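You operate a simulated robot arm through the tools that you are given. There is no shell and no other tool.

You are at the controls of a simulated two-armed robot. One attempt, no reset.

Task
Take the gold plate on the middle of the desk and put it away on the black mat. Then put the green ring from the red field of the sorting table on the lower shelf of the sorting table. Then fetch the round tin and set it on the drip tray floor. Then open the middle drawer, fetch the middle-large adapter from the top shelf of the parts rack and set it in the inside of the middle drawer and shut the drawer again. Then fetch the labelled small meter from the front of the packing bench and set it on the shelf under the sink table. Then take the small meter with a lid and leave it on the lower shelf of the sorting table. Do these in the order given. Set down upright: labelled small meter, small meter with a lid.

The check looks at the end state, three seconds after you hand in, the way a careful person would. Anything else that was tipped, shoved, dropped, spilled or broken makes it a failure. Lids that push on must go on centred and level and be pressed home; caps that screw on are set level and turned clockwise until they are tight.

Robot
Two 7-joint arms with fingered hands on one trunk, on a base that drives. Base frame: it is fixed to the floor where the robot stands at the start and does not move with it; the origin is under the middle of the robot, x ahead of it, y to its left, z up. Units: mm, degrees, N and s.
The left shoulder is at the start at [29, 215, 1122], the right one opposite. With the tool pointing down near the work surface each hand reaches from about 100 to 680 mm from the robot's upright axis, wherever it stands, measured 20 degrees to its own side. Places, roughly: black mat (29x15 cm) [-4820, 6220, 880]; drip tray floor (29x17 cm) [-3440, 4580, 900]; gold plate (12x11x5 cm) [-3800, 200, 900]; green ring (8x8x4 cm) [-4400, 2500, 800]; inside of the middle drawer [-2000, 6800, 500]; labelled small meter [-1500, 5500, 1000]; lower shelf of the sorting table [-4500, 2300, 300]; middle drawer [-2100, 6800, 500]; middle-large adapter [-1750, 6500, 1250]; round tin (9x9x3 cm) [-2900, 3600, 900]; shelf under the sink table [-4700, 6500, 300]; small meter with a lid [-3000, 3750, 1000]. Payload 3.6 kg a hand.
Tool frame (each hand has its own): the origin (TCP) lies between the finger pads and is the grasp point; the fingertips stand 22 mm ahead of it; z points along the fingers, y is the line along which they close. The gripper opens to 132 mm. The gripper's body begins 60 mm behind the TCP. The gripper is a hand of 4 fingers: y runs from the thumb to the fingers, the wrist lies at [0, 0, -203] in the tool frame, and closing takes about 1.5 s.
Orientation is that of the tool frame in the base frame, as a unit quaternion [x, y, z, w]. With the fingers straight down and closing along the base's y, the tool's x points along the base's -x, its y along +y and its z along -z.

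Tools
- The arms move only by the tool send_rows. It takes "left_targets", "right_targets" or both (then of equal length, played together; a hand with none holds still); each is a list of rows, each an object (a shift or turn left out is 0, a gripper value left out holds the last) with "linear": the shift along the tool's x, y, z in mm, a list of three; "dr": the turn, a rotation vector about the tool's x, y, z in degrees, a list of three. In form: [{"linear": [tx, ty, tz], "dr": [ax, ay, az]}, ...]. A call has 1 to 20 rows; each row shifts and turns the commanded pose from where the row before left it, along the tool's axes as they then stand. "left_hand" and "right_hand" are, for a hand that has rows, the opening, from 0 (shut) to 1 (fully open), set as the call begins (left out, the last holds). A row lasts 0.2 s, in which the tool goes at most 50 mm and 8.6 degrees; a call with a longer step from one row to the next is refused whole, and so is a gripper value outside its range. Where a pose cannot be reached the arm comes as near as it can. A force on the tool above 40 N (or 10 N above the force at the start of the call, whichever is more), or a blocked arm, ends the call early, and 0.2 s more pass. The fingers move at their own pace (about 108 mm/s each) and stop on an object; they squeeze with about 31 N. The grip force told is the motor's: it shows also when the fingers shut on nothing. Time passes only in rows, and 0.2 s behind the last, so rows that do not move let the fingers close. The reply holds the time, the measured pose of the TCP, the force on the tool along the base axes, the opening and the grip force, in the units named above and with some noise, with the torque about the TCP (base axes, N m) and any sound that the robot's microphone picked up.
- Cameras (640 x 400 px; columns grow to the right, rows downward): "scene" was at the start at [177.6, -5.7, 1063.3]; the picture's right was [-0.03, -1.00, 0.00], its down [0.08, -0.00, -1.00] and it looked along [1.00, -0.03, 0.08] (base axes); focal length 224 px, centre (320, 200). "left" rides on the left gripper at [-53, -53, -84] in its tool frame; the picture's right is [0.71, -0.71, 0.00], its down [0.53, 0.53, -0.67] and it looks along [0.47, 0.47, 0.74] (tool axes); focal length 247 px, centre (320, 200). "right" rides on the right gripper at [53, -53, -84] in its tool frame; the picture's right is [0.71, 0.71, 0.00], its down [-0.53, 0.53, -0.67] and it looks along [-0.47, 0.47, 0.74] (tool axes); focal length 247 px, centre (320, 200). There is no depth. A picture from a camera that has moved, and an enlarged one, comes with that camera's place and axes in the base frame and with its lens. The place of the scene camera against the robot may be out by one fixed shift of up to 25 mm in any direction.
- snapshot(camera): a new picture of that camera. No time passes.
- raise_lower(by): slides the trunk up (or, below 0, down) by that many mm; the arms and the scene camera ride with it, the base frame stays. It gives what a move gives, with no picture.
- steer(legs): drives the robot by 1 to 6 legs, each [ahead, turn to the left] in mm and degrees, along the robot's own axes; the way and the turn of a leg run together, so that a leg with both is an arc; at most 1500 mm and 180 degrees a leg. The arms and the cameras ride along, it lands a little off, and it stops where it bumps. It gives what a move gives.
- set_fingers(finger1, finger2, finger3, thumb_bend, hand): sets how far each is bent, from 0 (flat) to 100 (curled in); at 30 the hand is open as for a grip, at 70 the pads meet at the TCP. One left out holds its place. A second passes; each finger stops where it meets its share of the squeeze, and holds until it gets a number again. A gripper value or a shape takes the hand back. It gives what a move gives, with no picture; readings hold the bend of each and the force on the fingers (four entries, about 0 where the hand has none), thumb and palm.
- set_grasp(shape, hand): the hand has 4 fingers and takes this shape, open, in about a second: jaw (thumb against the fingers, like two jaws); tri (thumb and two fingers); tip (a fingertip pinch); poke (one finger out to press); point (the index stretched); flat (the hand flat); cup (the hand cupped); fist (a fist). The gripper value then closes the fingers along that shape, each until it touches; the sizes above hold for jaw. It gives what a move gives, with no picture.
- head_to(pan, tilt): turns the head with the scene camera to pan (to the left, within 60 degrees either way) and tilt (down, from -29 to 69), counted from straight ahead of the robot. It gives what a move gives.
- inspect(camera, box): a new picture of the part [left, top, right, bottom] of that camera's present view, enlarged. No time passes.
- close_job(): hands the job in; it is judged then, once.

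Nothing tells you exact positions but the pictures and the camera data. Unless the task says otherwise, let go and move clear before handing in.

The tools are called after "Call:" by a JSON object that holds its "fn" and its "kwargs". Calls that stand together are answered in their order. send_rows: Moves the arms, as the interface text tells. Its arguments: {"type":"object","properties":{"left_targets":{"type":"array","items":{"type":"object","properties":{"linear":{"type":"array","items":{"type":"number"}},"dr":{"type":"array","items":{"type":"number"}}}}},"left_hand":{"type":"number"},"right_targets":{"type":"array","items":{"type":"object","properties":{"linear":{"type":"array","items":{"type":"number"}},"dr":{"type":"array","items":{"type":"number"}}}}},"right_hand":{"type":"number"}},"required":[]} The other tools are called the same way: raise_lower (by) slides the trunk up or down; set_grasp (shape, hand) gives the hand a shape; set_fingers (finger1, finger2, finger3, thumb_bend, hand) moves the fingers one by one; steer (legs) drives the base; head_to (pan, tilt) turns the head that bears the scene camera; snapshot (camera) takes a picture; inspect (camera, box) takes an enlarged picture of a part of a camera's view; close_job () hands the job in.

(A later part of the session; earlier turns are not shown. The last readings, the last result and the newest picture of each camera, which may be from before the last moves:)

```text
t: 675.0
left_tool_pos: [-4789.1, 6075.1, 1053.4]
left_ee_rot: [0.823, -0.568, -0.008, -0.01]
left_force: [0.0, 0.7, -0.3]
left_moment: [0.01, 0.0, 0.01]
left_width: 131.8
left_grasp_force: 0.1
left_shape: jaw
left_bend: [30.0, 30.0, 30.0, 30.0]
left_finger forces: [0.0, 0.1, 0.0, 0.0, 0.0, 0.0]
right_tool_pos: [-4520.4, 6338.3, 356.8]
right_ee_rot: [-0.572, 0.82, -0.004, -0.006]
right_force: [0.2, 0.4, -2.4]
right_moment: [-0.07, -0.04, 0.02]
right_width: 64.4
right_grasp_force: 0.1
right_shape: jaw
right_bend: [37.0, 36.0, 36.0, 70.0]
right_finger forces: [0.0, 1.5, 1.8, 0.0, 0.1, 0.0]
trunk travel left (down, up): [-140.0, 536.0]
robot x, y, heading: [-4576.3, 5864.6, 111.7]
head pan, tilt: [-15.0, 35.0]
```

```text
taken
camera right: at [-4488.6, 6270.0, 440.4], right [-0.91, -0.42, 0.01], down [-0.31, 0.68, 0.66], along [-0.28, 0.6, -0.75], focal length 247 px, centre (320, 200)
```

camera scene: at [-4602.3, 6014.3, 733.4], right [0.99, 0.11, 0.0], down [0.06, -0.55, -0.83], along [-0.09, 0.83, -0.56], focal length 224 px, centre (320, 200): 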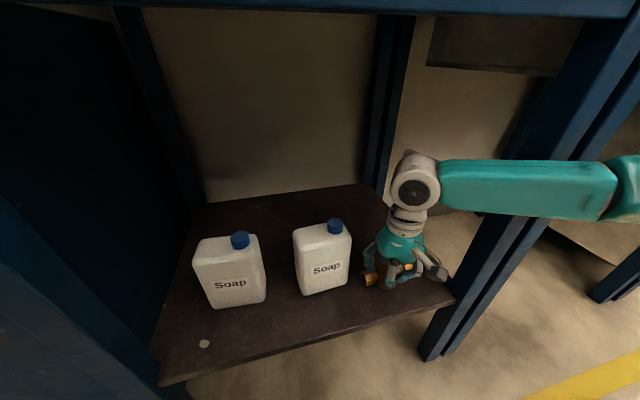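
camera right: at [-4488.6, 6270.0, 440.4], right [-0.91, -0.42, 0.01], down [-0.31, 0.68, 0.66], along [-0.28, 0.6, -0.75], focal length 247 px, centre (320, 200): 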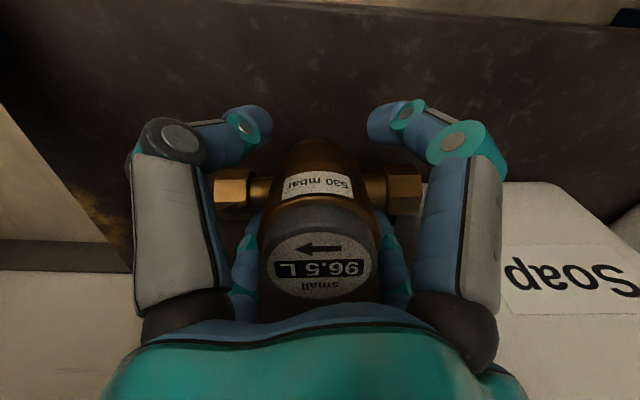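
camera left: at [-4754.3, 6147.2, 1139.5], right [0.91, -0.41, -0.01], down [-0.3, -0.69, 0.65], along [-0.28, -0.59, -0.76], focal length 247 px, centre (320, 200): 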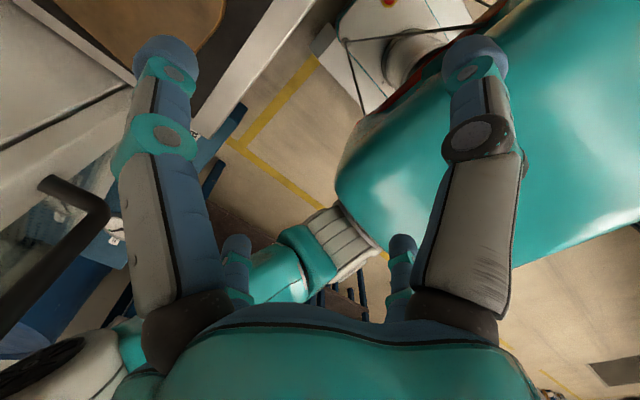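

Two fingers still touch the body slightly. I'll open a little more and recentre before lifting further.

Call:
{"fn": "send_rows", "kwargs": {"right_targets": [{"linear": [0, 0, 3]}, {"linear": [0, 0, 0]}, {"linear": [3, -3, 0]}, {"linear": [0, 0, 0]}], "right_hand": 0.62}}

Call:
{"fn": "snapshot", "kwargs": {"camera": "right"}}

```text
t: 676.0
left_tool_pos: [-4789.1, 6074.6, 1052.8]
left_ee_rot: [0.823, -0.569, -0.007, -0.009]
left_force: [-0.7, 0.2, -1.1]
left_moment: [0.0, -0.01, 0.01]
left_width: 131.9
left_grasp_force: 0.0
left_shape: jaw
left_bend: [30.0, 30.0, 30.0, 30.0]
left_finger forces: [0.1, 0.1, 0.0, 0.0, 0.0, 0.0]
right_tool_pos: [-4519.3, 6340.4, 357.4]
right_ee_rot: [-0.571, 0.821, 0.0, -0.004]
right_force: [-0.3, 0.0, 0.5]
right_moment: [-0.02, -0.01, 0.03]
right_width: 81.3
right_grasp_force: 0.2
right_shape: jaw
right_bend: [31.0, 31.0, 31.0, 70.0]
right_finger forces: [0.0, 0.0, 0.1, 0.0, 0.0, 0.0]
trunk travel left (down, up): [-140.0, 536.0]
robot x, y, heading: [-4578.7, 5868.9, 111.8]
head pan, tilt: [-15.0, 35.0]
```

```text
taken
camera right: at [-4488.2, 6271.7, 440.4], right [-0.91, -0.42, 0.01], down [-0.31, 0.68, 0.67], along [-0.28, 0.6, -0.74], focal length 247 px, centre (320, 200)
```

right: 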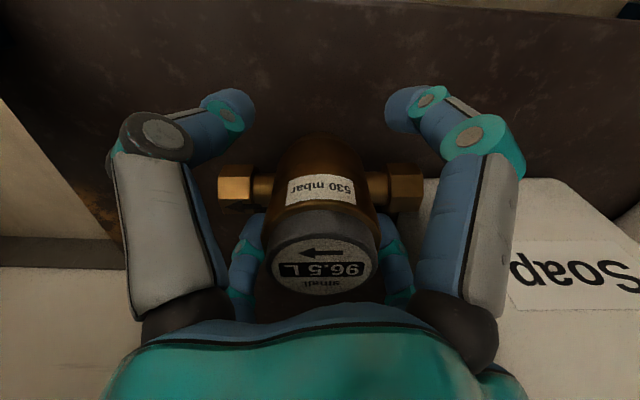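

Free now. I'll lift slowly clear of the meter.

Call:
{"fn": "send_rows", "kwargs": {"right_targets": [{"linear": [0, 0, -6]}, {"linear": [0, 0, -8]}, {"linear": [0, 0, -10]}, {"linear": [0, 0, -10]}, {"linear": [0, 0, 0]}]}}

Call:
{"fn": "snapshot", "kwargs": {"camera": "right"}}

Call:
{"fn": "send_rows", "kwargs": {"right_targets": [{"linear": [0, 0, -15]}, {"linear": [0, 0, -15]}, {"linear": [0, 0, -15]}, {"linear": [0, 0, -15]}, {"linear": [0, 0, 0]}]}}

Call:
{"fn": "snapshot", "kwargs": {"camera": "right"}}

```text
t: 677.2
left_tool_pos: [-4785.9, 6076.3, 1054.6]
left_ee_rot: [0.822, -0.569, -0.008, -0.009]
left_force: [0.0, -0.4, 0.6]
left_moment: [0.02, 0.04, 0.01]
left_width: 132.2
left_grasp_force: 0.0
left_shape: jaw
left_bend: [30.0, 30.0, 30.0, 30.0]
left_finger forces: [0.1, 0.0, 0.0, 0.1, 0.1, 0.0]
right_tool_pos: [-4514.0, 6328.4, 384.6]
right_ee_rot: [-0.573, 0.82, -0.01, -0.006]
right_force: [-0.6, -1.0, -0.5]
right_moment: [-0.02, 0.01, 0.02]
right_width: 81.5
right_grasp_force: 0.1
right_shape: jaw
right_bend: [31.0, 31.0, 31.0, 70.0]
right_finger forces: [0.0, 0.5, 0.1, 0.1, 0.0, 0.0]
trunk travel left (down, up): [-140.0, 536.0]
robot x, y, heading: [-4578.5, 5867.2, 111.7]
head pan, tilt: [-15.0, 35.0]
```

```text
taken
camera right: at [-4483.0, 6262.6, 469.1], right [-0.91, -0.42, 0.01], down [-0.31, 0.69, 0.65], along [-0.28, 0.59, -0.76], focal length 247 px, centre (320, 200)
```

right: 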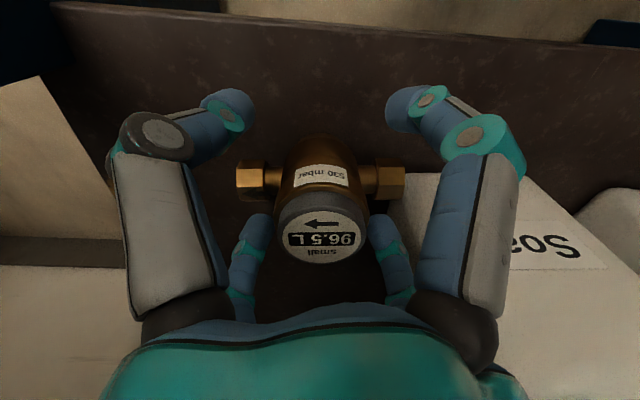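

```text
t: 678.6
left_tool_pos: [-4783.2, 6072.7, 1059.4]
left_ee_rot: [0.823, -0.568, -0.01, -0.01]
left_force: [-0.8, 0.3, -0.4]
left_moment: [0.02, -0.02, 0.01]
left_width: 132.3
left_grasp_force: 0.0
left_shape: jaw
left_bend: [30.0, 30.0, 30.0, 30.0]
left_finger forces: [0.0, 0.0, 0.1, 0.0, 0.1, 0.0]
right_tool_pos: [-4510.5, 6310.2, 435.1]
right_ee_rot: [-0.578, 0.816, -0.029, -0.014]
right_force: [-0.2, 0.9, 0.7]
right_moment: [0.03, 0.02, -0.04]
right_width: 81.5
right_grasp_force: 0.0
right_shape: jaw
right_bend: [31.0, 31.0, 31.0, 70.0]
right_finger forces: [0.0, 0.0, 0.0, 0.0, 0.0, 0.0]
trunk travel left (down, up): [-140.0, 536.0]
robot x, y, heading: [-4577.8, 5867.4, 111.7]
head pan, tilt: [-15.0, 35.0]
stopped in row 5 (right hand): the arm was blocked; the commanded pose is now the measured one
```

```text
taken
camera right: at [-4480.5, 6247.6, 522.4], right [-0.9, -0.43, 0.02], down [-0.33, 0.71, 0.62], along [-0.28, 0.55, -0.78], focal length 247 px, centre (320, 200)
```

right: 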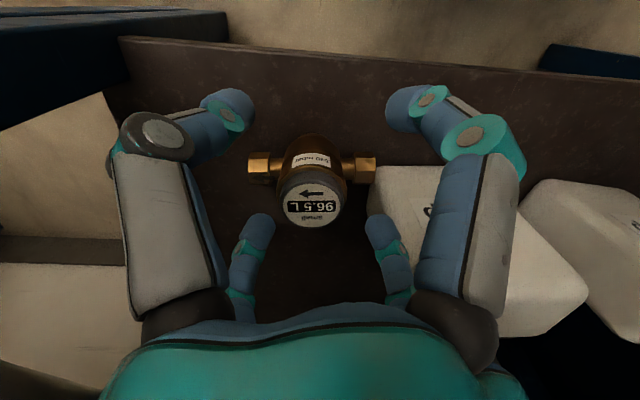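

The meter stands upright and clear. I'll reverse straight back out from under the table.

Call:
{"fn": "steer", "kwargs": {"legs": [[-120, 0]]}}

Call:
{"fn": "snapshot", "kwargs": {"camera": "scene"}}

Call:
{"fn": "snapshot", "kwargs": {"camera": "right"}}

```text
t: 679.9
left_tool_pos: [-4741.8, 5969.6, 1055.5]
left_ee_rot: [0.822, -0.57, -0.008, -0.009]
left_force: [-0.4, 0.4, 0.3]
left_moment: [-0.01, 0.02, 0.02]
left_width: 132.2
left_grasp_force: 0.1
left_shape: jaw
left_bend: [30.0, 30.0, 30.0, 30.0]
left_finger forces: [0.0, 0.0, 0.0, 0.0, 0.0, 0.1]
right_tool_pos: [-4468.2, 6207.3, 433.1]
right_ee_rot: [-0.575, 0.818, -0.028, -0.014]
right_force: [-0.2, 0.3, 0.1]
right_moment: [0.01, 0.0, 0.03]
right_width: 81.6
right_grasp_force: 0.1
right_shape: jaw
right_bend: [31.0, 31.0, 31.0, 70.0]
right_finger forces: [0.0, 0.0, 0.0, 0.1, 0.1, 0.1]
trunk travel left (down, up): [-140.0, 536.0]
robot x, y, heading: [-4537.1, 5756.8, 111.2]
head pan, tilt: [-15.0, 35.0]
```

```text
taken
camera scene: at [-4563.3, 5918.2, 729.7], right [0.99, 0.11, 0.0], down [0.06, -0.57, -0.82], along [-0.09, 0.81, -0.57], focal length 224 px, centre (320, 200)
```

scene: 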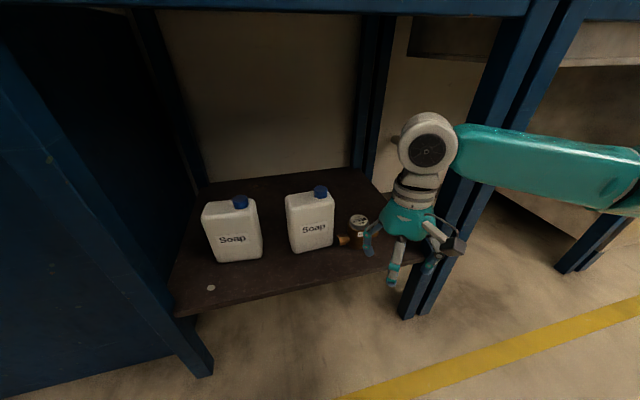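

```text
taken
camera right: at [-4437.1, 6142.9, 520.1], right [-0.9, -0.43, 0.02], down [-0.32, 0.71, 0.62], along [-0.28, 0.56, -0.78], focal length 247 px, centre (320, 200)
```

right: 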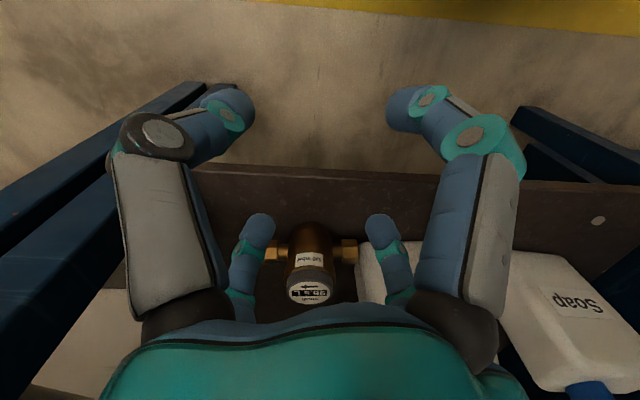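

Call:
{"fn": "steer", "kwargs": {"legs": [[-250, 0]]}}

Call:
{"fn": "head_to", "kwargs": {"pan": -5, "tilt": 20}}

Call:
{"fn": "snapshot", "kwargs": {"camera": "scene"}}

Call:
{"fn": "inspect", "kwargs": {"camera": "scene", "box": [180, 150, 420, 320]}}

```text
t: 681.7
left_tool_pos: [-4648.8, 5737.1, 1055.4]
left_ee_rot: [0.82, -0.572, -0.007, -0.009]
left_force: [-0.4, -0.6, 0.4]
left_moment: [-0.02, 0.01, 0.01]
left_width: 132.0
left_grasp_force: 0.2
left_shape: jaw
left_bend: [30.0, 30.0, 30.0, 30.0]
left_finger forces: [0.0, 0.1, 0.0, 0.1, 0.0, 0.1]
right_tool_pos: [-4373.3, 5972.2, 433.5]
right_ee_rot: [-0.573, 0.819, -0.028, -0.013]
right_force: [1.1, 0.5, 0.5]
right_moment: [0.01, 0.03, -0.02]
right_width: 81.8
right_grasp_force: 0.1
right_shape: jaw
right_bend: [31.0, 31.0, 31.0, 70.0]
right_finger forces: [0.0, 0.1, 0.0, 0.0, 0.0, 0.0]
trunk travel left (down, up): [-140.0, 536.0]
robot x, y, heading: [-4444.9, 5520.0, 111.1]
head pan, tilt: [-15.0, 35.0]
```

```text
t: 682.5
left_tool_pos: [-4649.5, 5735.7, 1055.9]
left_ee_rot: [0.82, -0.572, -0.008, -0.008]
left_force: [-1.4, -0.9, 0.3]
left_moment: [0.0, -0.01, -0.02]
left_width: 132.0
left_grasp_force: 0.0
left_shape: jaw
left_bend: [30.0, 30.0, 30.0, 30.0]
left_finger forces: [0.0, 0.1, 0.0, 0.0, 0.0, 0.0]
right_tool_pos: [-4374.6, 5971.6, 433.9]
right_ee_rot: [-0.573, 0.819, -0.028, -0.013]
right_force: [0.6, -0.8, 0.9]
right_moment: [-0.02, -0.01, 0.02]
right_width: 81.4
right_grasp_force: 0.0
right_shape: jaw
right_bend: [31.0, 31.0, 31.0, 70.0]
right_finger forces: [0.1, 0.1, 0.0, 0.0, 0.0, 0.0]
trunk travel left (down, up): [-140.0, 536.0]
robot x, y, heading: [-4441.8, 5520.1, 111.2]
head pan, tilt: [-5.0, 20.0]
```

```text
taken
camera scene: at [-4487.3, 5686.4, 753.4], right [0.96, 0.28, 0.0], down [0.1, -0.33, -0.94], along [-0.26, 0.9, -0.34], focal length 224 px, centre (320, 200)
```

scene: 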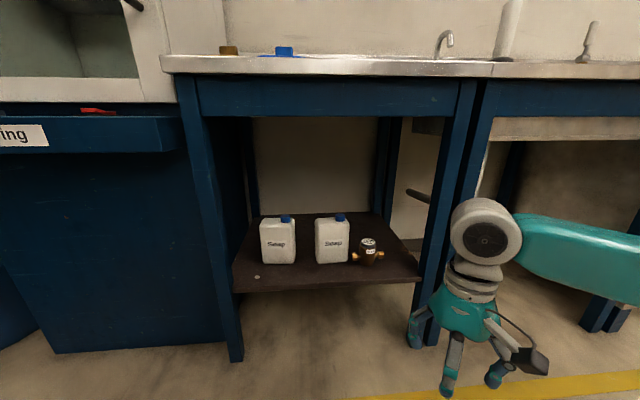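

```text
2.35 times, centred on (300, 235) of scene
camera zoom: at [-4487.3, 5686.4, 753.4], right [0.96, 0.28, 0.0], down [0.1, -0.33, -0.94], along [-0.26, 0.9, -0.34], focal length 527 px, centre (367, 118)
```

zoom: 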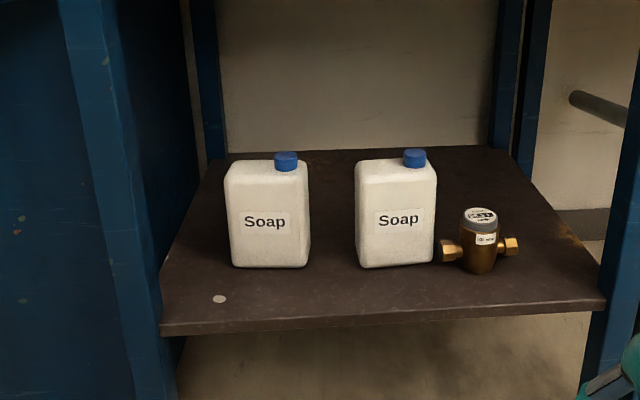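

The labelled meter stands upright on the sink table's shelf; task five is done. Now the small meter with a lid: I'll raise the trunk and right hand, then reverse down the back aisle to the test bench.

Call:
{"fn": "raise_lower", "kwargs": {"by": 260}}

Call:
{"fn": "send_rows", "kwargs": {"right_targets": [{"linear": [0, 0, -42]}, {"linear": [0, 0, -42]}, {"linear": [0, 0, -42]}, {"linear": [0, 0, -42]}, {"linear": [0, 0, -42]}, {"linear": [0, 0, -42]}, {"linear": [0, 0, -42]}, {"linear": [0, 0, -42]}, {"linear": [0, 0, -42]}, {"linear": [0, 0, -30]}], "left_targets": [{"linear": [0, 0, 30]}, {"linear": [0, 0, 30]}, {"linear": [0, 0, 30]}, {"linear": [0, 0, 30]}, {"linear": [0, 0, 30]}, {"linear": [0, 0, 30]}, {"linear": [0, 0, 20]}, {"linear": [0, 0, 0]}, {"linear": [0, 0, 0]}, {"linear": [0, 0, 0]}], "right_hand": 1}}

Call:
{"fn": "steer", "kwargs": {"legs": [[0, -5]]}}

Call:
{"fn": "steer", "kwargs": {"legs": [[-1500, 0]]}}

Call:
{"fn": "steer", "kwargs": {"legs": [[-620, 0]]}}

```text
t: 685.1
left_tool_pos: [-4648.9, 5736.8, 1315.8]
left_ee_rot: [0.821, -0.571, -0.008, -0.008]
left_force: [-0.5, 0.1, 0.2]
left_moment: [0.01, -0.04, -0.01]
left_width: 132.2
left_grasp_force: 0.0
left_shape: jaw
left_bend: [30.0, 30.0, 30.0, 30.0]
left_finger forces: [0.0, 0.0, 0.0, 0.1, 0.0, 0.1]
right_tool_pos: [-4374.1, 5971.7, 694.4]
right_ee_rot: [-0.573, 0.819, -0.029, -0.013]
right_force: [0.6, 0.4, -0.4]
right_moment: [-0.01, 0.0, 0.01]
right_width: 81.5
right_grasp_force: 0.1
right_shape: jaw
right_bend: [31.0, 31.0, 31.0, 70.0]
right_finger forces: [0.1, 0.0, 0.0, 0.0, 0.0, 0.0]
trunk travel left (down, up): [-400.0, 276.0]
robot x, y, heading: [-4447.3, 5522.9, 111.1]
head pan, tilt: [-5.0, 20.0]
```

```text
t: 687.3
left_tool_pos: [-4651.7, 5740.1, 1114.3]
left_ee_rot: [0.821, -0.571, -0.008, -0.009]
left_force: [-0.2, -0.3, 0.3]
left_moment: [0.02, 0.05, 0.0]
left_width: 131.8
left_grasp_force: 0.1
left_shape: jaw
left_bend: [30.0, 30.0, 30.0, 30.0]
left_finger forces: [0.0, 0.0, 0.1, 0.0, 0.0, 0.1]
right_tool_pos: [-4379.0, 5996.1, 1097.5]
right_ee_rot: [-0.574, 0.818, -0.028, -0.013]
right_force: [-0.3, 0.3, 0.2]
right_moment: [0.0, -0.05, 0.04]
right_width: 132.2
right_grasp_force: 0.0
right_shape: jaw
right_bend: [30.0, 30.0, 30.0, 30.0]
right_finger forces: [0.0, 0.0, 0.1, 0.1, 0.0, 0.0]
trunk travel left (down, up): [-400.0, 276.0]
robot x, y, heading: [-4446.9, 5522.2, 111.2]
head pan, tilt: [-5.0, 20.0]
```

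```text
t: 688.2
left_tool_pos: [-4630.8, 5758.1, 1115.3]
left_ee_rot: [0.795, -0.606, -0.007, -0.009]
left_force: [-0.3, -0.1, -0.2]
left_moment: [-0.01, 0.02, -0.04]
left_width: 131.9
left_grasp_force: 0.1
left_shape: jaw
left_bend: [30.0, 30.0, 30.0, 30.0]
left_finger forces: [0.1, 0.0, 0.0, 0.0, 0.1, 0.0]
right_tool_pos: [-4338.8, 5988.6, 1099.8]
right_ee_rot: [-0.537, 0.843, -0.028, -0.014]
right_force: [0.0, -0.1, -0.6]
right_moment: [-0.02, -0.03, 0.02]
right_width: 131.8
right_grasp_force: 0.0
right_shape: jaw
right_bend: [30.0, 30.0, 30.0, 30.0]
right_finger forces: [0.1, 0.1, 0.0, 0.0, 0.0, 0.0]
trunk travel left (down, up): [-400.0, 276.0]
robot x, y, heading: [-4447.7, 5525.0, 106.1]
head pan, tilt: [-5.0, 20.0]
```

```text
t: 695.7
left_tool_pos: [-4224.9, 4304.5, 1115.5]
left_ee_rot: [0.785, -0.62, -0.007, -0.009]
left_force: [-0.1, -0.2, -0.4]
left_moment: [-0.01, -0.03, 0.01]
left_width: 131.9
left_grasp_force: 0.0
left_shape: jaw
left_bend: [30.0, 30.0, 30.0, 30.0]
left_finger forces: [0.0, 0.0, 0.1, 0.1, 0.0, 0.1]
right_tool_pos: [-3926.2, 4525.5, 1098.6]
right_ee_rot: [-0.522, 0.852, -0.027, -0.016]
right_force: [0.4, 0.4, 0.9]
right_moment: [0.0, 0.03, 0.0]
right_width: 132.0
right_grasp_force: 0.0
right_shape: jaw
right_bend: [30.0, 30.0, 30.0, 30.0]
right_finger forces: [0.0, 0.0, 0.0, 0.1, 0.0, 0.1]
trunk travel left (down, up): [-400.0, 276.0]
robot x, y, heading: [-4053.3, 4062.9, 104.5]
head pan, tilt: [-5.0, 20.0]
```

```text
t: 699.2
left_tool_pos: [-4074.2, 3701.7, 1115.7]
left_ee_rot: [0.784, -0.62, -0.007, -0.009]
left_force: [-0.1, -0.7, 0.7]
left_moment: [0.02, 0.0, 0.01]
left_width: 132.1
left_grasp_force: 0.0
left_shape: jaw
left_bend: [30.0, 30.0, 30.0, 30.0]
left_finger forces: [0.1, 0.0, 0.0, 0.0, 0.0, 0.0]
right_tool_pos: [-3773.1, 3924.2, 1100.3]
right_ee_rot: [-0.522, 0.852, -0.027, -0.015]
right_force: [0.3, 0.6, 0.7]
right_moment: [0.02, -0.01, 0.0]
right_width: 131.7
right_grasp_force: 0.0
right_shape: jaw
right_bend: [30.0, 30.0, 30.0, 30.0]
right_finger forces: [0.0, 0.0, 0.0, 0.1, 0.0, 0.0]
trunk travel left (down, up): [-400.0, 276.0]
robot x, y, heading: [-3900.1, 3461.5, 104.4]
head pan, tilt: [-5.0, 20.0]
```

Call:
{"fn": "steer", "kwargs": {"legs": [[-110, 0]]}}

Call:
{"fn": "steer", "kwargs": {"legs": [[0, -28]]}}

Call:
{"fn": "steer", "kwargs": {"legs": [[0, -28]]}}

Call:
{"fn": "steer", "kwargs": {"legs": [[0, -27]]}}

Call:
{"fn": "raise_lower", "kwargs": {"by": 200}}

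Call:
{"fn": "head_to", "kwargs": {"pan": 10, "tilt": 25}}

Call:
{"fn": "snapshot", "kwargs": {"camera": "scene"}}

```text
t: 700.4
left_tool_pos: [-4045.9, 3591.9, 1116.3]
left_ee_rot: [0.785, -0.62, -0.008, -0.01]
left_force: [-0.2, 0.3, 0.4]
left_moment: [0.0, 0.03, 0.0]
left_width: 132.1
left_grasp_force: 0.1
left_shape: jaw
left_bend: [30.0, 30.0, 30.0, 30.0]
left_finger forces: [0.0, 0.1, 0.1, 0.0, 0.0, 0.0]
right_tool_pos: [-3744.8, 3812.5, 1101.5]
right_ee_rot: [-0.523, 0.852, -0.027, -0.015]
right_force: [-0.5, -0.4, -0.4]
right_moment: [0.0, 0.0, 0.0]
right_width: 131.8
right_grasp_force: 0.1
right_shape: jaw
right_bend: [30.0, 30.0, 30.0, 30.0]
right_finger forces: [0.0, 0.1, 0.0, 0.0, 0.0, 0.0]
trunk travel left (down, up): [-400.0, 276.0]
robot x, y, heading: [-3869.4, 3351.6, 104.4]
head pan, tilt: [-5.0, 20.0]
```

```text
t: 702.2
left_tool_pos: [-3913.2, 3647.3, 1115.9]
left_ee_rot: [-0.613, 0.79, 0.004, 0.01]
left_force: [0.4, -0.3, -0.1]
left_moment: [0.01, 0.02, -0.01]
left_width: 132.0
left_grasp_force: 0.0
left_shape: jaw
left_bend: [30.0, 30.0, 30.0, 30.0]
left_finger forces: [0.0, 0.0, 0.0, 0.1, 0.0, 0.0]
right_tool_pos: [-3543.1, 3701.5, 1100.6]
right_ee_rot: [-0.303, 0.952, -0.025, -0.022]
right_force: [0.2, -0.5, 0.3]
right_moment: [-0.01, 0.02, -0.03]
right_width: 132.0
right_grasp_force: 0.0
right_shape: jaw
right_bend: [30.0, 30.0, 30.0, 30.0]
right_finger forces: [0.1, 0.0, 0.0, 0.1, 0.0, 0.0]
trunk travel left (down, up): [-400.0, 276.0]
robot x, y, heading: [-3893.5, 3360.4, 76.0]
head pan, tilt: [-5.0, 20.0]
```

```text
t: 704.0
left_tool_pos: [-3771.8, 3623.6, 1117.0]
left_ee_rot: [-0.405, 0.914, 0.002, 0.012]
left_force: [0.3, -0.1, -0.1]
left_moment: [0.0, 0.0, -0.01]
left_width: 132.2
left_grasp_force: 0.0
left_shape: jaw
left_bend: [30.0, 30.0, 30.0, 30.0]
left_finger forces: [0.0, 0.0, 0.1, 0.1, 0.1, 0.0]
right_tool_pos: [-3419.9, 3500.1, 1100.9]
right_ee_rot: [-0.065, 0.997, -0.018, -0.027]
right_force: [-1.2, -0.8, 0.0]
right_moment: [-0.01, 0.0, -0.03]
right_width: 131.8
right_grasp_force: 0.0
right_shape: jaw
right_bend: [30.0, 30.0, 30.0, 30.0]
right_finger forces: [0.1, 0.0, 0.1, 0.0, 0.1, 0.0]
trunk travel left (down, up): [-400.0, 276.0]
robot x, y, heading: [-3913.4, 3374.2, 48.5]
head pan, tilt: [-5.0, 20.0]
```

```text
t: 705.9
left_tool_pos: [-3670.8, 3531.3, 1116.9]
left_ee_rot: [-0.176, 0.984, -0.001, 0.011]
left_force: [0.7, 0.3, 0.3]
left_moment: [0.01, -0.03, -0.02]
left_width: 131.9
left_grasp_force: 0.0
left_shape: jaw
left_bend: [30.0, 30.0, 30.0, 30.0]
left_finger forces: [0.0, 0.1, 0.0, 0.0, 0.0, 0.1]
right_tool_pos: [-3416.6, 3259.2, 1101.6]
right_ee_rot: [0.175, 0.984, -0.011, -0.03]
right_force: [1.7, -0.6, 0.7]
right_moment: [0.01, -0.02, 0.0]
right_width: 131.8
right_grasp_force: 0.1
right_shape: jaw
right_bend: [30.0, 30.0, 30.0, 30.0]
right_finger forces: [0.0, 0.0, 0.0, 0.0, 0.0, 0.0]
trunk travel left (down, up): [-400.0, 276.0]
robot x, y, heading: [-3918.4, 3397.8, 21.1]
head pan, tilt: [-5.0, 20.0]
```

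```text
t: 708.0
left_tool_pos: [-3672.0, 3531.7, 1317.9]
left_ee_rot: [-0.175, 0.984, 0.0, 0.011]
left_force: [0.2, 0.4, 0.2]
left_moment: [0.0, 0.02, 0.0]
left_width: 132.0
left_grasp_force: 0.0
left_shape: jaw
left_bend: [30.0, 30.0, 30.0, 30.0]
left_finger forces: [0.0, 0.1, 0.1, 0.0, 0.0, 0.1]
right_tool_pos: [-3417.1, 3258.2, 1302.2]
right_ee_rot: [0.175, 0.984, -0.01, -0.03]
right_force: [0.3, 0.2, -0.9]
right_moment: [-0.01, 0.02, -0.01]
right_width: 131.8
right_grasp_force: 0.1
right_shape: jaw
right_bend: [30.0, 30.0, 30.0, 30.0]
right_finger forces: [0.0, 0.0, 0.0, 0.1, 0.0, 0.0]
trunk travel left (down, up): [-600.0, 76.0]
robot x, y, heading: [-3916.0, 3394.4, 20.9]
head pan, tilt: [-5.0, 20.0]
```

```text
t: 708.8
left_tool_pos: [-3671.6, 3530.6, 1316.5]
left_ee_rot: [-0.175, 0.984, 0.0, 0.012]
left_force: [0.3, 0.4, 1.2]
left_moment: [0.02, -0.01, 0.02]
left_width: 132.0
left_grasp_force: 0.1
left_shape: jaw
left_bend: [30.0, 30.0, 30.0, 30.0]
left_finger forces: [0.0, 0.0, 0.0, 0.0, 0.0, 0.0]
right_tool_pos: [-3416.7, 3258.9, 1301.4]
right_ee_rot: [0.175, 0.984, -0.01, -0.03]
right_force: [-0.6, -0.4, 0.2]
right_moment: [-0.01, 0.02, -0.03]
right_width: 131.7
right_grasp_force: 0.1
right_shape: jaw
right_bend: [30.0, 30.0, 30.0, 30.0]
right_finger forces: [0.1, 0.1, 0.1, 0.0, 0.1, 0.0]
trunk travel left (down, up): [-600.0, 76.0]
robot x, y, heading: [-3916.9, 3392.8, 21.2]
head pan, tilt: [10.0, 25.0]
```

```text
taken
camera scene: at [-3754.3, 3465.7, 1218.8], right [0.52, -0.86, 0.0], down [-0.36, -0.22, -0.91], along [0.78, 0.47, -0.42], focal length 224 px, centre (320, 200)
```

scene: 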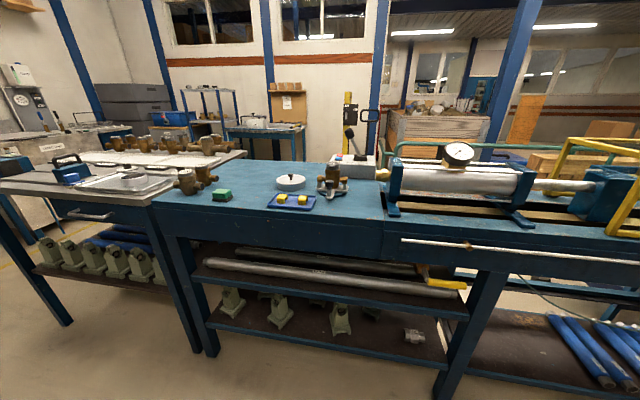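

Call:
{"fn": "inspect", "kwargs": {"camera": "scene", "box": [240, 120, 420, 240]}}

Call:
{"fn": "inspect", "kwargs": {"camera": "scene", "box": [295, 145, 375, 210]}}

Call:
{"fn": "inspect", "kwargs": {"camera": "scene", "box": [150, 130, 330, 230]}}

```text
3.33 times, centred on (330, 180) of scene
camera zoom: at [-3754.3, 3465.7, 1218.8], right [0.52, -0.86, 0.0], down [-0.36, -0.22, -0.91], along [0.78, 0.47, -0.42], focal length 746 px, centre (287, 267)
```

zoom: 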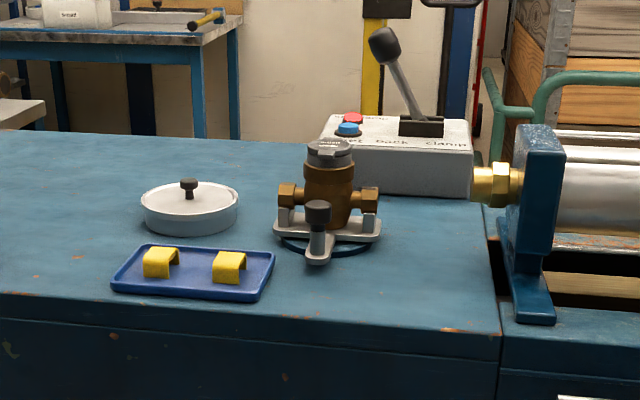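

```text
6.15 times, centred on (335, 178) of scene
camera zoom: at [-3754.3, 3465.7, 1218.8], right [0.52, -0.86, 0.0], down [-0.36, -0.22, -0.91], along [0.78, 0.47, -0.42], focal length 1378 px, centre (228, 338)
```

zoom: 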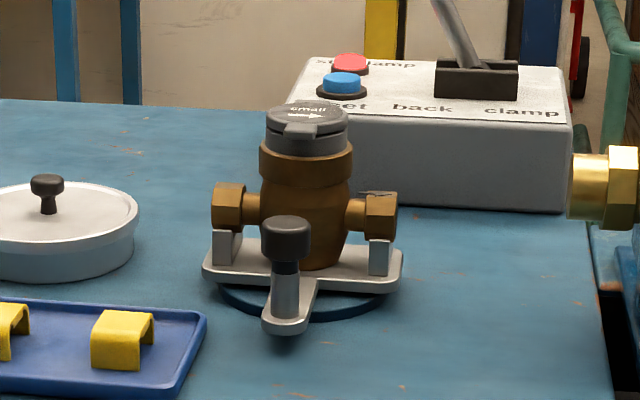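

```text
3.56 times, centred on (240, 180) of scene
camera zoom: at [-3754.3, 3465.7, 1218.8], right [0.52, -0.86, 0.0], down [-0.36, -0.22, -0.91], along [0.78, 0.47, -0.42], focal length 796 px, centre (604, 271)
```

zoom: 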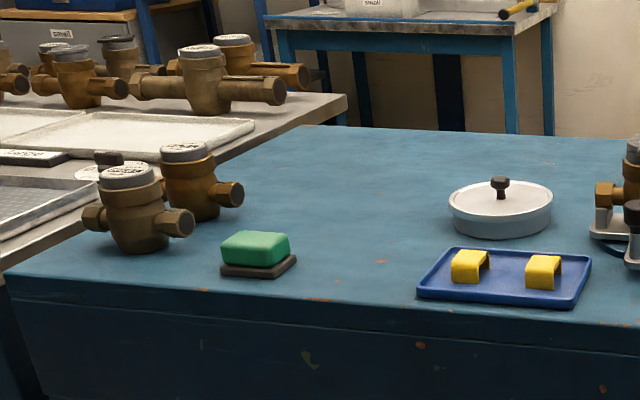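

The small meter with a lid sits in a grey cradle with a black knob in front of it, at about (-2996, 3857). I'll recentre the right hand, drive up to the bench, and look from above with the left hand camera.

Call:
{"fn": "send_rows", "kwargs": {"right_targets": [{"linear": [35, 9, 0]}, {"linear": [35, 9, 0]}, {"linear": [35, 9, 0]}, {"linear": [35, 9, 0]}, {"linear": [34, 9, 0]}]}}

Call:
{"fn": "steer", "kwargs": {"legs": [[470, 0]]}}

Call:
{"fn": "head_to", "kwargs": {"pan": 10, "tilt": 40}}

Call:
{"fn": "snapshot", "kwargs": {"camera": "scene"}}

Call:
{"fn": "snapshot", "kwargs": {"camera": "right"}}

Call:
{"fn": "snapshot", "kwargs": {"camera": "left"}}

```text
t: 710.0
left_tool_pos: [-3672.9, 3531.9, 1318.2]
left_ee_rot: [-0.175, 0.985, -0.001, 0.012]
left_force: [0.1, 0.4, 0.3]
left_moment: [0.0, 0.0, -0.01]
left_width: 131.9
left_grasp_force: 0.1
left_shape: jaw
left_bend: [30.0, 30.0, 30.0, 30.0]
left_finger forces: [0.0, 0.0, 0.0, 0.1, 0.1, 0.0]
right_tool_pos: [-3567.4, 3361.0, 1312.0]
right_ee_rot: [0.176, 0.984, -0.011, -0.029]
right_force: [-0.2, -1.0, 0.5]
right_moment: [-0.02, 0.02, 0.01]
right_width: 131.8
right_grasp_force: 0.1
right_shape: jaw
right_bend: [30.0, 30.0, 30.0, 30.0]
right_finger forces: [0.0, 0.1, 0.0, 0.1, 0.0, 0.0]
trunk travel left (down, up): [-600.0, 76.0]
robot x, y, heading: [-3916.9, 3394.2, 21.1]
head pan, tilt: [10.0, 25.0]
```

```text
t: 712.8
left_tool_pos: [-3233.0, 3699.1, 1317.7]
left_ee_rot: [-0.174, 0.985, 0.0, 0.012]
left_force: [0.2, 0.1, -0.2]
left_moment: [0.03, 0.01, 0.0]
left_width: 131.9
left_grasp_force: 0.1
left_shape: jaw
left_bend: [30.0, 30.0, 30.0, 30.0]
left_finger forces: [0.0, 0.0, 0.1, 0.1, 0.0, 0.0]
right_tool_pos: [-3128.3, 3528.2, 1311.0]
right_ee_rot: [0.176, 0.984, -0.012, -0.031]
right_force: [-0.1, 0.1, -0.8]
right_moment: [-0.02, 0.01, 0.04]
right_width: 131.9
right_grasp_force: 0.0
right_shape: jaw
right_bend: [30.0, 30.0, 30.0, 30.0]
right_finger forces: [0.0, 0.0, 0.0, 0.0, 0.0, 0.0]
trunk travel left (down, up): [-600.0, 76.0]
robot x, y, heading: [-3476.0, 3562.3, 21.1]
head pan, tilt: [10.0, 25.0]
```

```text
t: 713.6
left_tool_pos: [-3234.4, 3698.6, 1318.8]
left_ee_rot: [-0.174, 0.985, -0.001, 0.011]
left_force: [0.1, 0.1, -0.3]
left_moment: [-0.03, 0.04, 0.0]
left_width: 131.9
left_grasp_force: 0.1
left_shape: jaw
left_bend: [30.0, 30.0, 30.0, 30.0]
left_finger forces: [0.0, 0.1, 0.0, 0.0, 0.1, 0.1]
right_tool_pos: [-3128.1, 3527.1, 1312.3]
right_ee_rot: [0.177, 0.984, -0.011, -0.029]
right_force: [0.4, -0.7, -0.7]
right_moment: [-0.01, 0.0, 0.01]
right_width: 132.1
right_grasp_force: 0.0
right_shape: jaw
right_bend: [30.0, 30.0, 30.0, 30.0]
right_finger forces: [0.0, 0.1, 0.0, 0.1, 0.0, 0.0]
trunk travel left (down, up): [-600.0, 76.0]
robot x, y, heading: [-3477.4, 3561.5, 21.1]
head pan, tilt: [10.0, 40.0]
```

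```text
taken
camera scene: at [-3321.9, 3630.1, 1195.5], right [0.51, -0.86, 0.0], down [-0.55, -0.33, -0.77], along [0.66, 0.39, -0.64], focal length 224 px, centre (320, 200)
```

scene: 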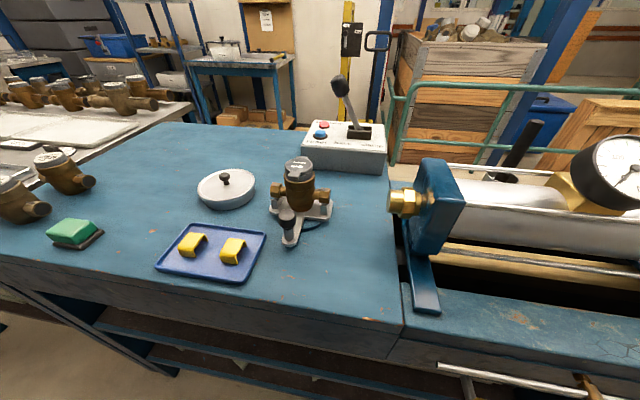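

```text
taken
camera right: at [-3192.1, 3496.3, 1398.7], right [-0.42, 0.91, 0.02], down [0.72, 0.32, 0.62], along [0.56, 0.27, -0.78], focal length 247 px, centre (320, 200)
```

right: 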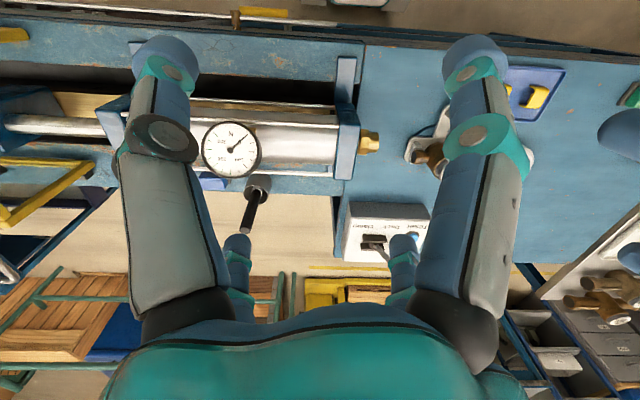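

```text
taken
camera left: at [-3167.4, 3668.4, 1404.3], right [-0.42, -0.91, -0.01], down [-0.69, 0.31, 0.65], along [-0.59, 0.28, -0.76], focal length 247 px, centre (320, 200)
```

left: 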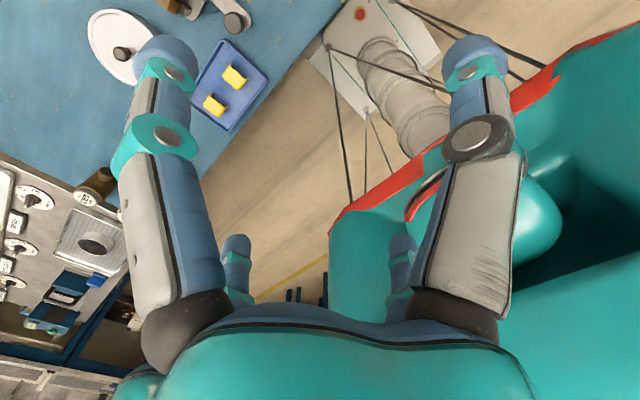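

Call:
{"fn": "send_rows", "kwargs": {"left_targets": [{"dr": [-0.2, 1.25, 0]}, {"dr": [0, 0, -8.4]}, {"dr": [0, 0, -8.4]}, {"dr": [0, 0, -8.4]}, {"dr": [0, 0, -8.4]}, {"dr": [0, 0, -8.4]}, {"linear": [-38, -19.3, 0]}, {"linear": [-38, -19.3, 0]}, {"linear": [-38, -19.3, 0]}, {"linear": [-38, -19.3, 0]}, {"linear": [-38, -19.3, 0]}, {"linear": [-38, -19, 0]}, {"linear": [0, 0, 40]}, {"linear": [0, 0, 40]}, {"linear": [0, 0, 40]}]}}

Call:
{"fn": "snapshot", "kwargs": {"camera": "left"}}

Call:
{"fn": "inspect", "kwargs": {"camera": "left", "box": [220, 0, 440, 180]}}

```text
t: 716.8
left_tool_pos: [-3024.7, 3847.7, 1198.6]
left_ee_rot: [-0.514, 0.858, 0.0, 0.001]
left_force: [0.2, 0.0, 0.1]
left_moment: [0.0, -0.01, 0.03]
left_width: 132.0
left_grasp_force: 0.0
left_shape: jaw
left_bend: [30.0, 30.0, 30.0, 30.0]
left_finger forces: [0.1, 0.0, 0.1, 0.0, 0.0, 0.0]
right_tool_pos: [-3127.9, 3529.0, 1311.8]
right_ee_rot: [0.177, 0.984, -0.011, -0.032]
right_force: [-0.1, 0.4, 0.3]
right_moment: [-0.03, 0.02, -0.03]
right_width: 132.0
right_grasp_force: 0.1
right_shape: jaw
right_bend: [30.0, 30.0, 30.0, 30.0]
right_finger forces: [0.0, 0.0, 0.1, 0.0, 0.1, 0.0]
trunk travel left (down, up): [-600.0, 76.0]
robot x, y, heading: [-3478.3, 3565.6, 21.3]
head pan, tilt: [10.0, 40.0]
```

```text
taken
camera left: at [-2952.4, 3871.1, 1282.7], right [0.29, -0.96, 0.0], down [-0.71, -0.22, 0.67], along [-0.64, -0.2, -0.74], focal length 247 px, centre (320, 200)
```

left: 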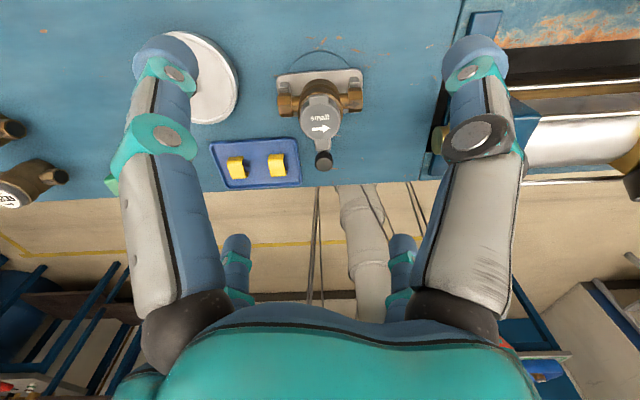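

```text
2.22 times, centred on (330, 90) of left
camera zoom: at [-2952.4, 3871.1, 1282.7], right [0.29, -0.96, 0.0], down [-0.71, -0.22, 0.67], along [-0.64, -0.2, -0.74], focal length 549 px, centre (298, 444)
```

zoom: 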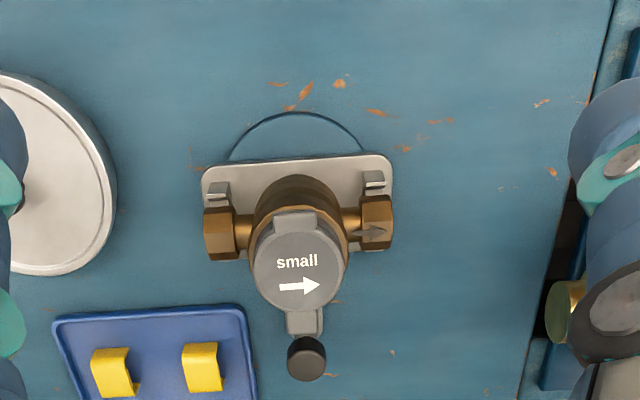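

The lidded meter is a bit nearer to me than the first estimate and may stand higher in its cradle. I'll shift by about 27 mm on each axis, go lower and measure again.

Call:
{"fn": "send_rows", "kwargs": {"left_targets": [{"linear": [14, 14, 0]}, {"linear": [13, 13, 0]}, {"linear": [0, 0, 25]}, {"linear": [0, 0, 25]}, {"linear": [0, 0, 0]}]}}

Call:
{"fn": "snapshot", "kwargs": {"camera": "left"}}

Call:
{"fn": "snapshot", "kwargs": {"camera": "scene"}}

```text
t: 718.0
left_tool_pos: [-3059.3, 3835.7, 1149.0]
left_ee_rot: [-0.515, 0.857, -0.001, 0.001]
left_force: [-1.4, -1.7, -0.1]
left_moment: [-0.01, -0.03, 0.0]
left_width: 131.9
left_grasp_force: 0.2
left_shape: jaw
left_bend: [30.0, 30.0, 30.0, 30.0]
left_finger forces: [0.1, 0.0, 0.0, 0.0, 0.0, 0.0]
right_tool_pos: [-3128.1, 3526.8, 1311.6]
right_ee_rot: [0.177, 0.984, -0.01, -0.03]
right_force: [-0.1, -0.2, 0.5]
right_moment: [0.01, 0.04, -0.01]
right_width: 132.0
right_grasp_force: 0.1
right_shape: jaw
right_bend: [30.0, 30.0, 30.0, 30.0]
right_finger forces: [0.1, 0.0, 0.0, 0.1, 0.0, 0.0]
trunk travel left (down, up): [-600.0, 76.0]
robot x, y, heading: [-3476.2, 3560.0, 20.9]
head pan, tilt: [10.0, 40.0]
```

```text
taken
camera left: at [-2986.9, 3858.7, 1232.0], right [0.29, -0.96, 0.0], down [-0.71, -0.22, 0.67], along [-0.64, -0.2, -0.74], focal length 247 px, centre (320, 200)
```

left: 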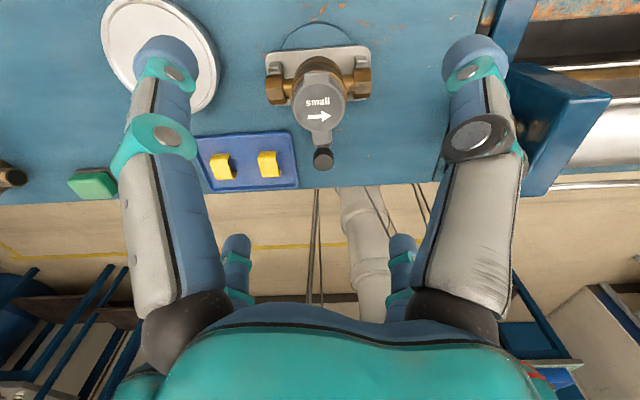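

```text
taken
camera scene: at [-3321.8, 3630.1, 1195.5], right [0.51, -0.86, 0.0], down [-0.55, -0.33, -0.77], along [0.66, 0.39, -0.64], focal length 224 px, centre (320, 200)
```

scene: 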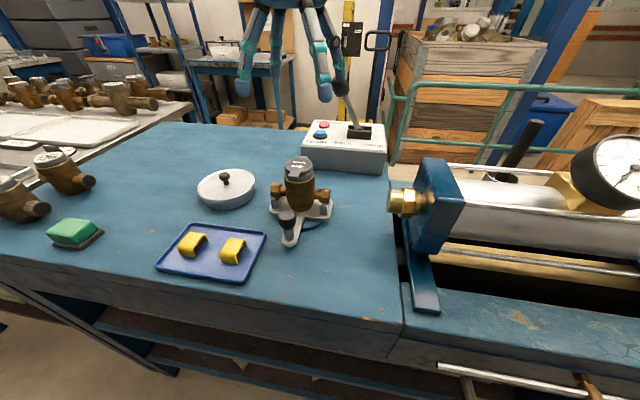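

Re-measured: the stubs are at z ≈ 971 and the lid top ≈ 1020, and the hand is centred within a few millimetres. I'll descend in two stages.

Call:
{"fn": "send_rows", "kwargs": {"left_targets": [{"linear": [2, 3.5, 0]}, {"linear": [0, 0, 30]}, {"linear": [0, 0, 30]}, {"linear": [0, 0, 30]}, {"linear": [0, 0, 0]}]}}

Call:
{"fn": "snapshot", "kwargs": {"camera": "left"}}

Call:
{"fn": "snapshot", "kwargs": {"camera": "scene"}}

```text
t: 719.2
left_tool_pos: [-3064.3, 3837.9, 1056.2]
left_ee_rot: [-0.515, 0.857, -0.001, 0.001]
left_force: [0.1, -0.3, 0.4]
left_moment: [-0.01, 0.0, -0.02]
left_width: 132.0
left_grasp_force: 0.0
left_shape: jaw
left_bend: [30.0, 30.0, 30.0, 30.0]
left_finger forces: [0.0, 0.1, 0.0, 0.0, 0.0, 0.1]
right_tool_pos: [-3128.2, 3527.5, 1312.1]
right_ee_rot: [0.177, 0.984, -0.01, -0.03]
right_force: [-1.1, 0.5, -0.4]
right_moment: [0.01, -0.01, -0.03]
right_width: 131.9
right_grasp_force: 0.0
right_shape: jaw
right_bend: [30.0, 30.0, 30.0, 30.0]
right_finger forces: [0.0, 0.0, 0.0, 0.0, 0.1, 0.0]
trunk travel left (down, up): [-600.0, 76.0]
robot x, y, heading: [-3477.4, 3561.8, 20.7]
head pan, tilt: [10.0, 40.0]
```

```text
taken
camera left: at [-2992.3, 3860.7, 1141.5], right [0.29, -0.96, 0.0], down [-0.71, -0.22, 0.67], along [-0.64, -0.2, -0.74], focal length 247 px, centre (320, 200)
```

left: 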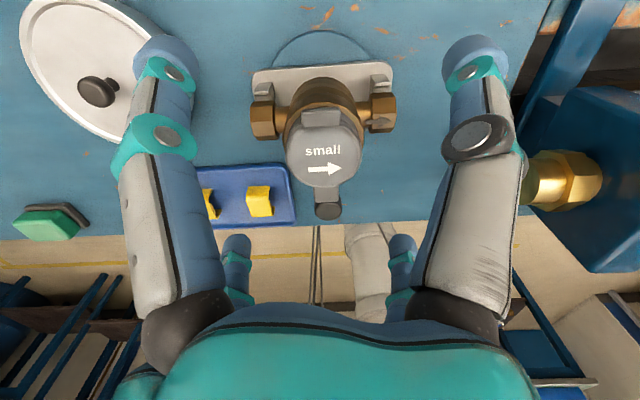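

```text
taken
camera scene: at [-3321.7, 3630.1, 1195.5], right [0.51, -0.86, 0.0], down [-0.55, -0.33, -0.77], along [0.66, 0.39, -0.64], focal length 224 px, centre (320, 200)
```

scene: 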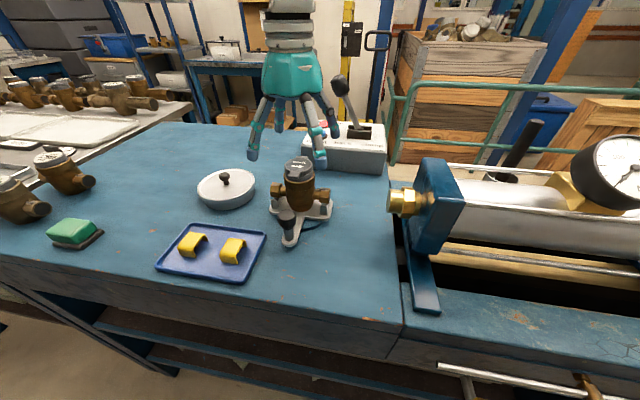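

Call:
{"fn": "send_rows", "kwargs": {"left_targets": [{"linear": [1, -2, 25]}, {"linear": [0, 0, 25]}, {"linear": [0, 0, 20]}, {"linear": [0, 0, 12]}, {"linear": [0, 0, 6]}, {"linear": [0, 0, 0]}]}}

Call:
{"fn": "snapshot", "kwargs": {"camera": "left"}}

Call:
{"fn": "inspect", "kwargs": {"camera": "scene", "box": [220, 60, 400, 260]}}

```text
t: 720.6
left_tool_pos: [-3062.8, 3833.2, 970.9]
left_ee_rot: [-0.515, 0.857, -0.001, 0.0]
left_force: [-0.3, 0.1, 0.1]
left_moment: [0.0, -0.05, -0.05]
left_width: 131.9
left_grasp_force: 0.1
left_shape: jaw
left_bend: [30.0, 30.0, 30.0, 30.0]
left_finger forces: [0.0, 0.0, 0.0, 0.0, 0.0, 0.0]
right_tool_pos: [-3128.6, 3528.3, 1311.0]
right_ee_rot: [0.177, 0.984, -0.009, -0.03]
right_force: [-0.2, 0.6, -0.5]
right_moment: [0.0, -0.02, 0.03]
right_width: 131.8
right_grasp_force: 0.1
right_shape: jaw
right_bend: [30.0, 30.0, 30.0, 30.0]
right_finger forces: [0.0, 0.1, 0.0, 0.0, 0.0, 0.0]
trunk travel left (down, up): [-600.0, 76.0]
robot x, y, heading: [-3475.3, 3562.0, 21.0]
head pan, tilt: [10.0, 40.0]
```

```text
taken
camera left: at [-2990.9, 3857.3, 1054.4], right [0.29, -0.96, 0.0], down [-0.71, -0.22, 0.67], along [-0.64, -0.2, -0.74], focal length 247 px, centre (320, 200)
```

left: 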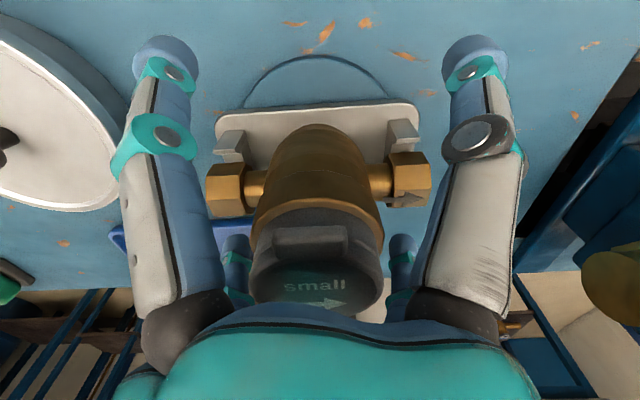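

```text
2.00 times, centred on (310, 160) of scene
camera zoom: at [-3321.7, 3630.2, 1195.4], right [0.51, -0.86, 0.0], down [-0.55, -0.33, -0.77], along [0.66, 0.39, -0.64], focal length 448 px, centre (340, 280)
```

zoom: 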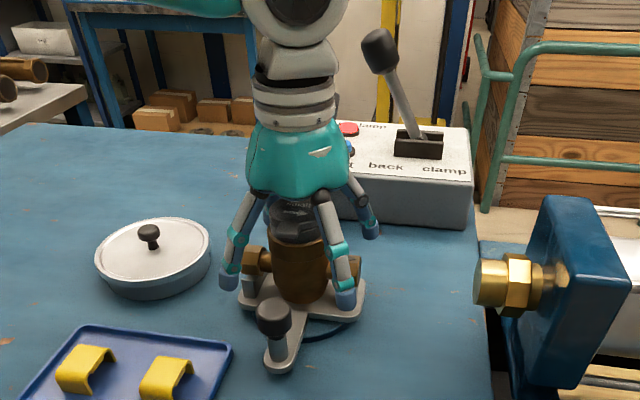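

The fingers straddle the body between the stubs. I'll close the hand.

Call:
{"fn": "send_rows", "kwargs": {"left_targets": [{"linear": [0, 0, 2]}, {"linear": [0, 0, 0]}, {"linear": [0, 0, 0]}, {"linear": [0, 0, 0]}, {"linear": [0, 0, 0]}, {"linear": [0, 0, 0]}, {"linear": [0, 0, 0]}, {"linear": [0, 0, 0]}, {"linear": [0, 0, 0]}], "left_hand": 0}}

Call:
{"fn": "snapshot", "kwargs": {"camera": "left"}}

Call:
{"fn": "inspect", "kwargs": {"camera": "scene", "box": [220, 60, 400, 260]}}

```text
t: 722.6
left_tool_pos: [-3063.5, 3833.5, 968.8]
left_ee_rot: [-0.515, 0.857, -0.002, 0.001]
left_force: [-0.3, 0.2, 0.7]
left_moment: [0.01, -0.04, 0.0]
left_width: 42.3
left_grasp_force: 31.1
left_shape: jaw
left_bend: [78.0, 39.0, 40.0, 70.0]
left_finger forces: [26.2, 27.1, 28.5, 0.1, 27.6, 0.0]
right_tool_pos: [-3127.4, 3527.8, 1311.6]
right_ee_rot: [0.176, 0.984, -0.011, -0.03]
right_force: [-0.4, -0.7, -0.5]
right_moment: [0.02, -0.01, -0.01]
right_width: 132.0
right_grasp_force: 0.1
right_shape: jaw
right_bend: [30.0, 30.0, 30.0, 30.0]
right_finger forces: [0.0, 0.0, 0.1, 0.1, 0.0, 0.0]
trunk travel left (down, up): [-600.0, 76.0]
robot x, y, heading: [-3478.7, 3562.7, 20.9]
head pan, tilt: [10.0, 40.0]
```

```text
taken
camera left: at [-2991.0, 3857.7, 1052.4], right [0.29, -0.96, 0.0], down [-0.71, -0.22, 0.67], along [-0.64, -0.2, -0.74], focal length 247 px, centre (320, 200)
```

left: 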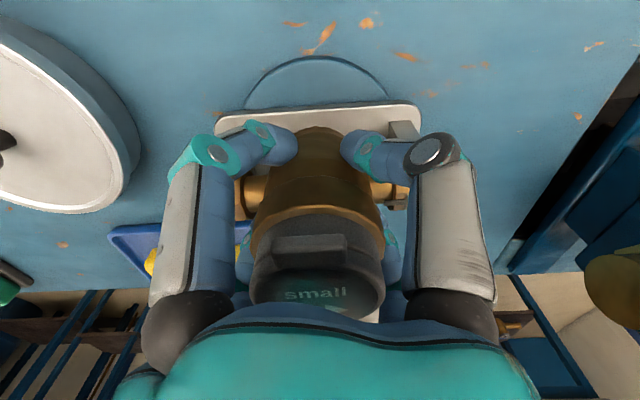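

```text
2.00 times, centred on (310, 160) of scene
camera zoom: at [-3321.3, 3630.4, 1195.4], right [0.51, -0.86, 0.0], down [-0.55, -0.33, -0.77], along [0.66, 0.39, -0.64], focal length 448 px, centre (340, 280)
```

zoom: 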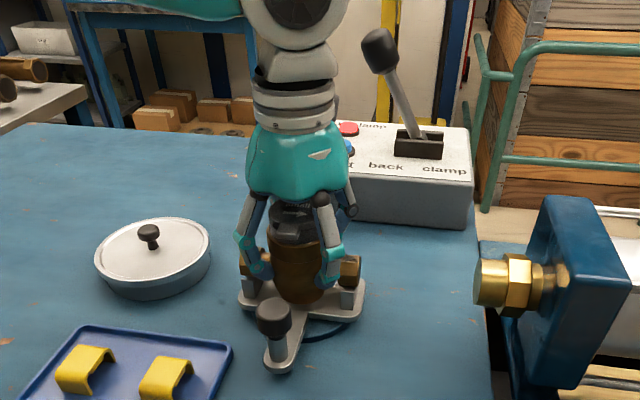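

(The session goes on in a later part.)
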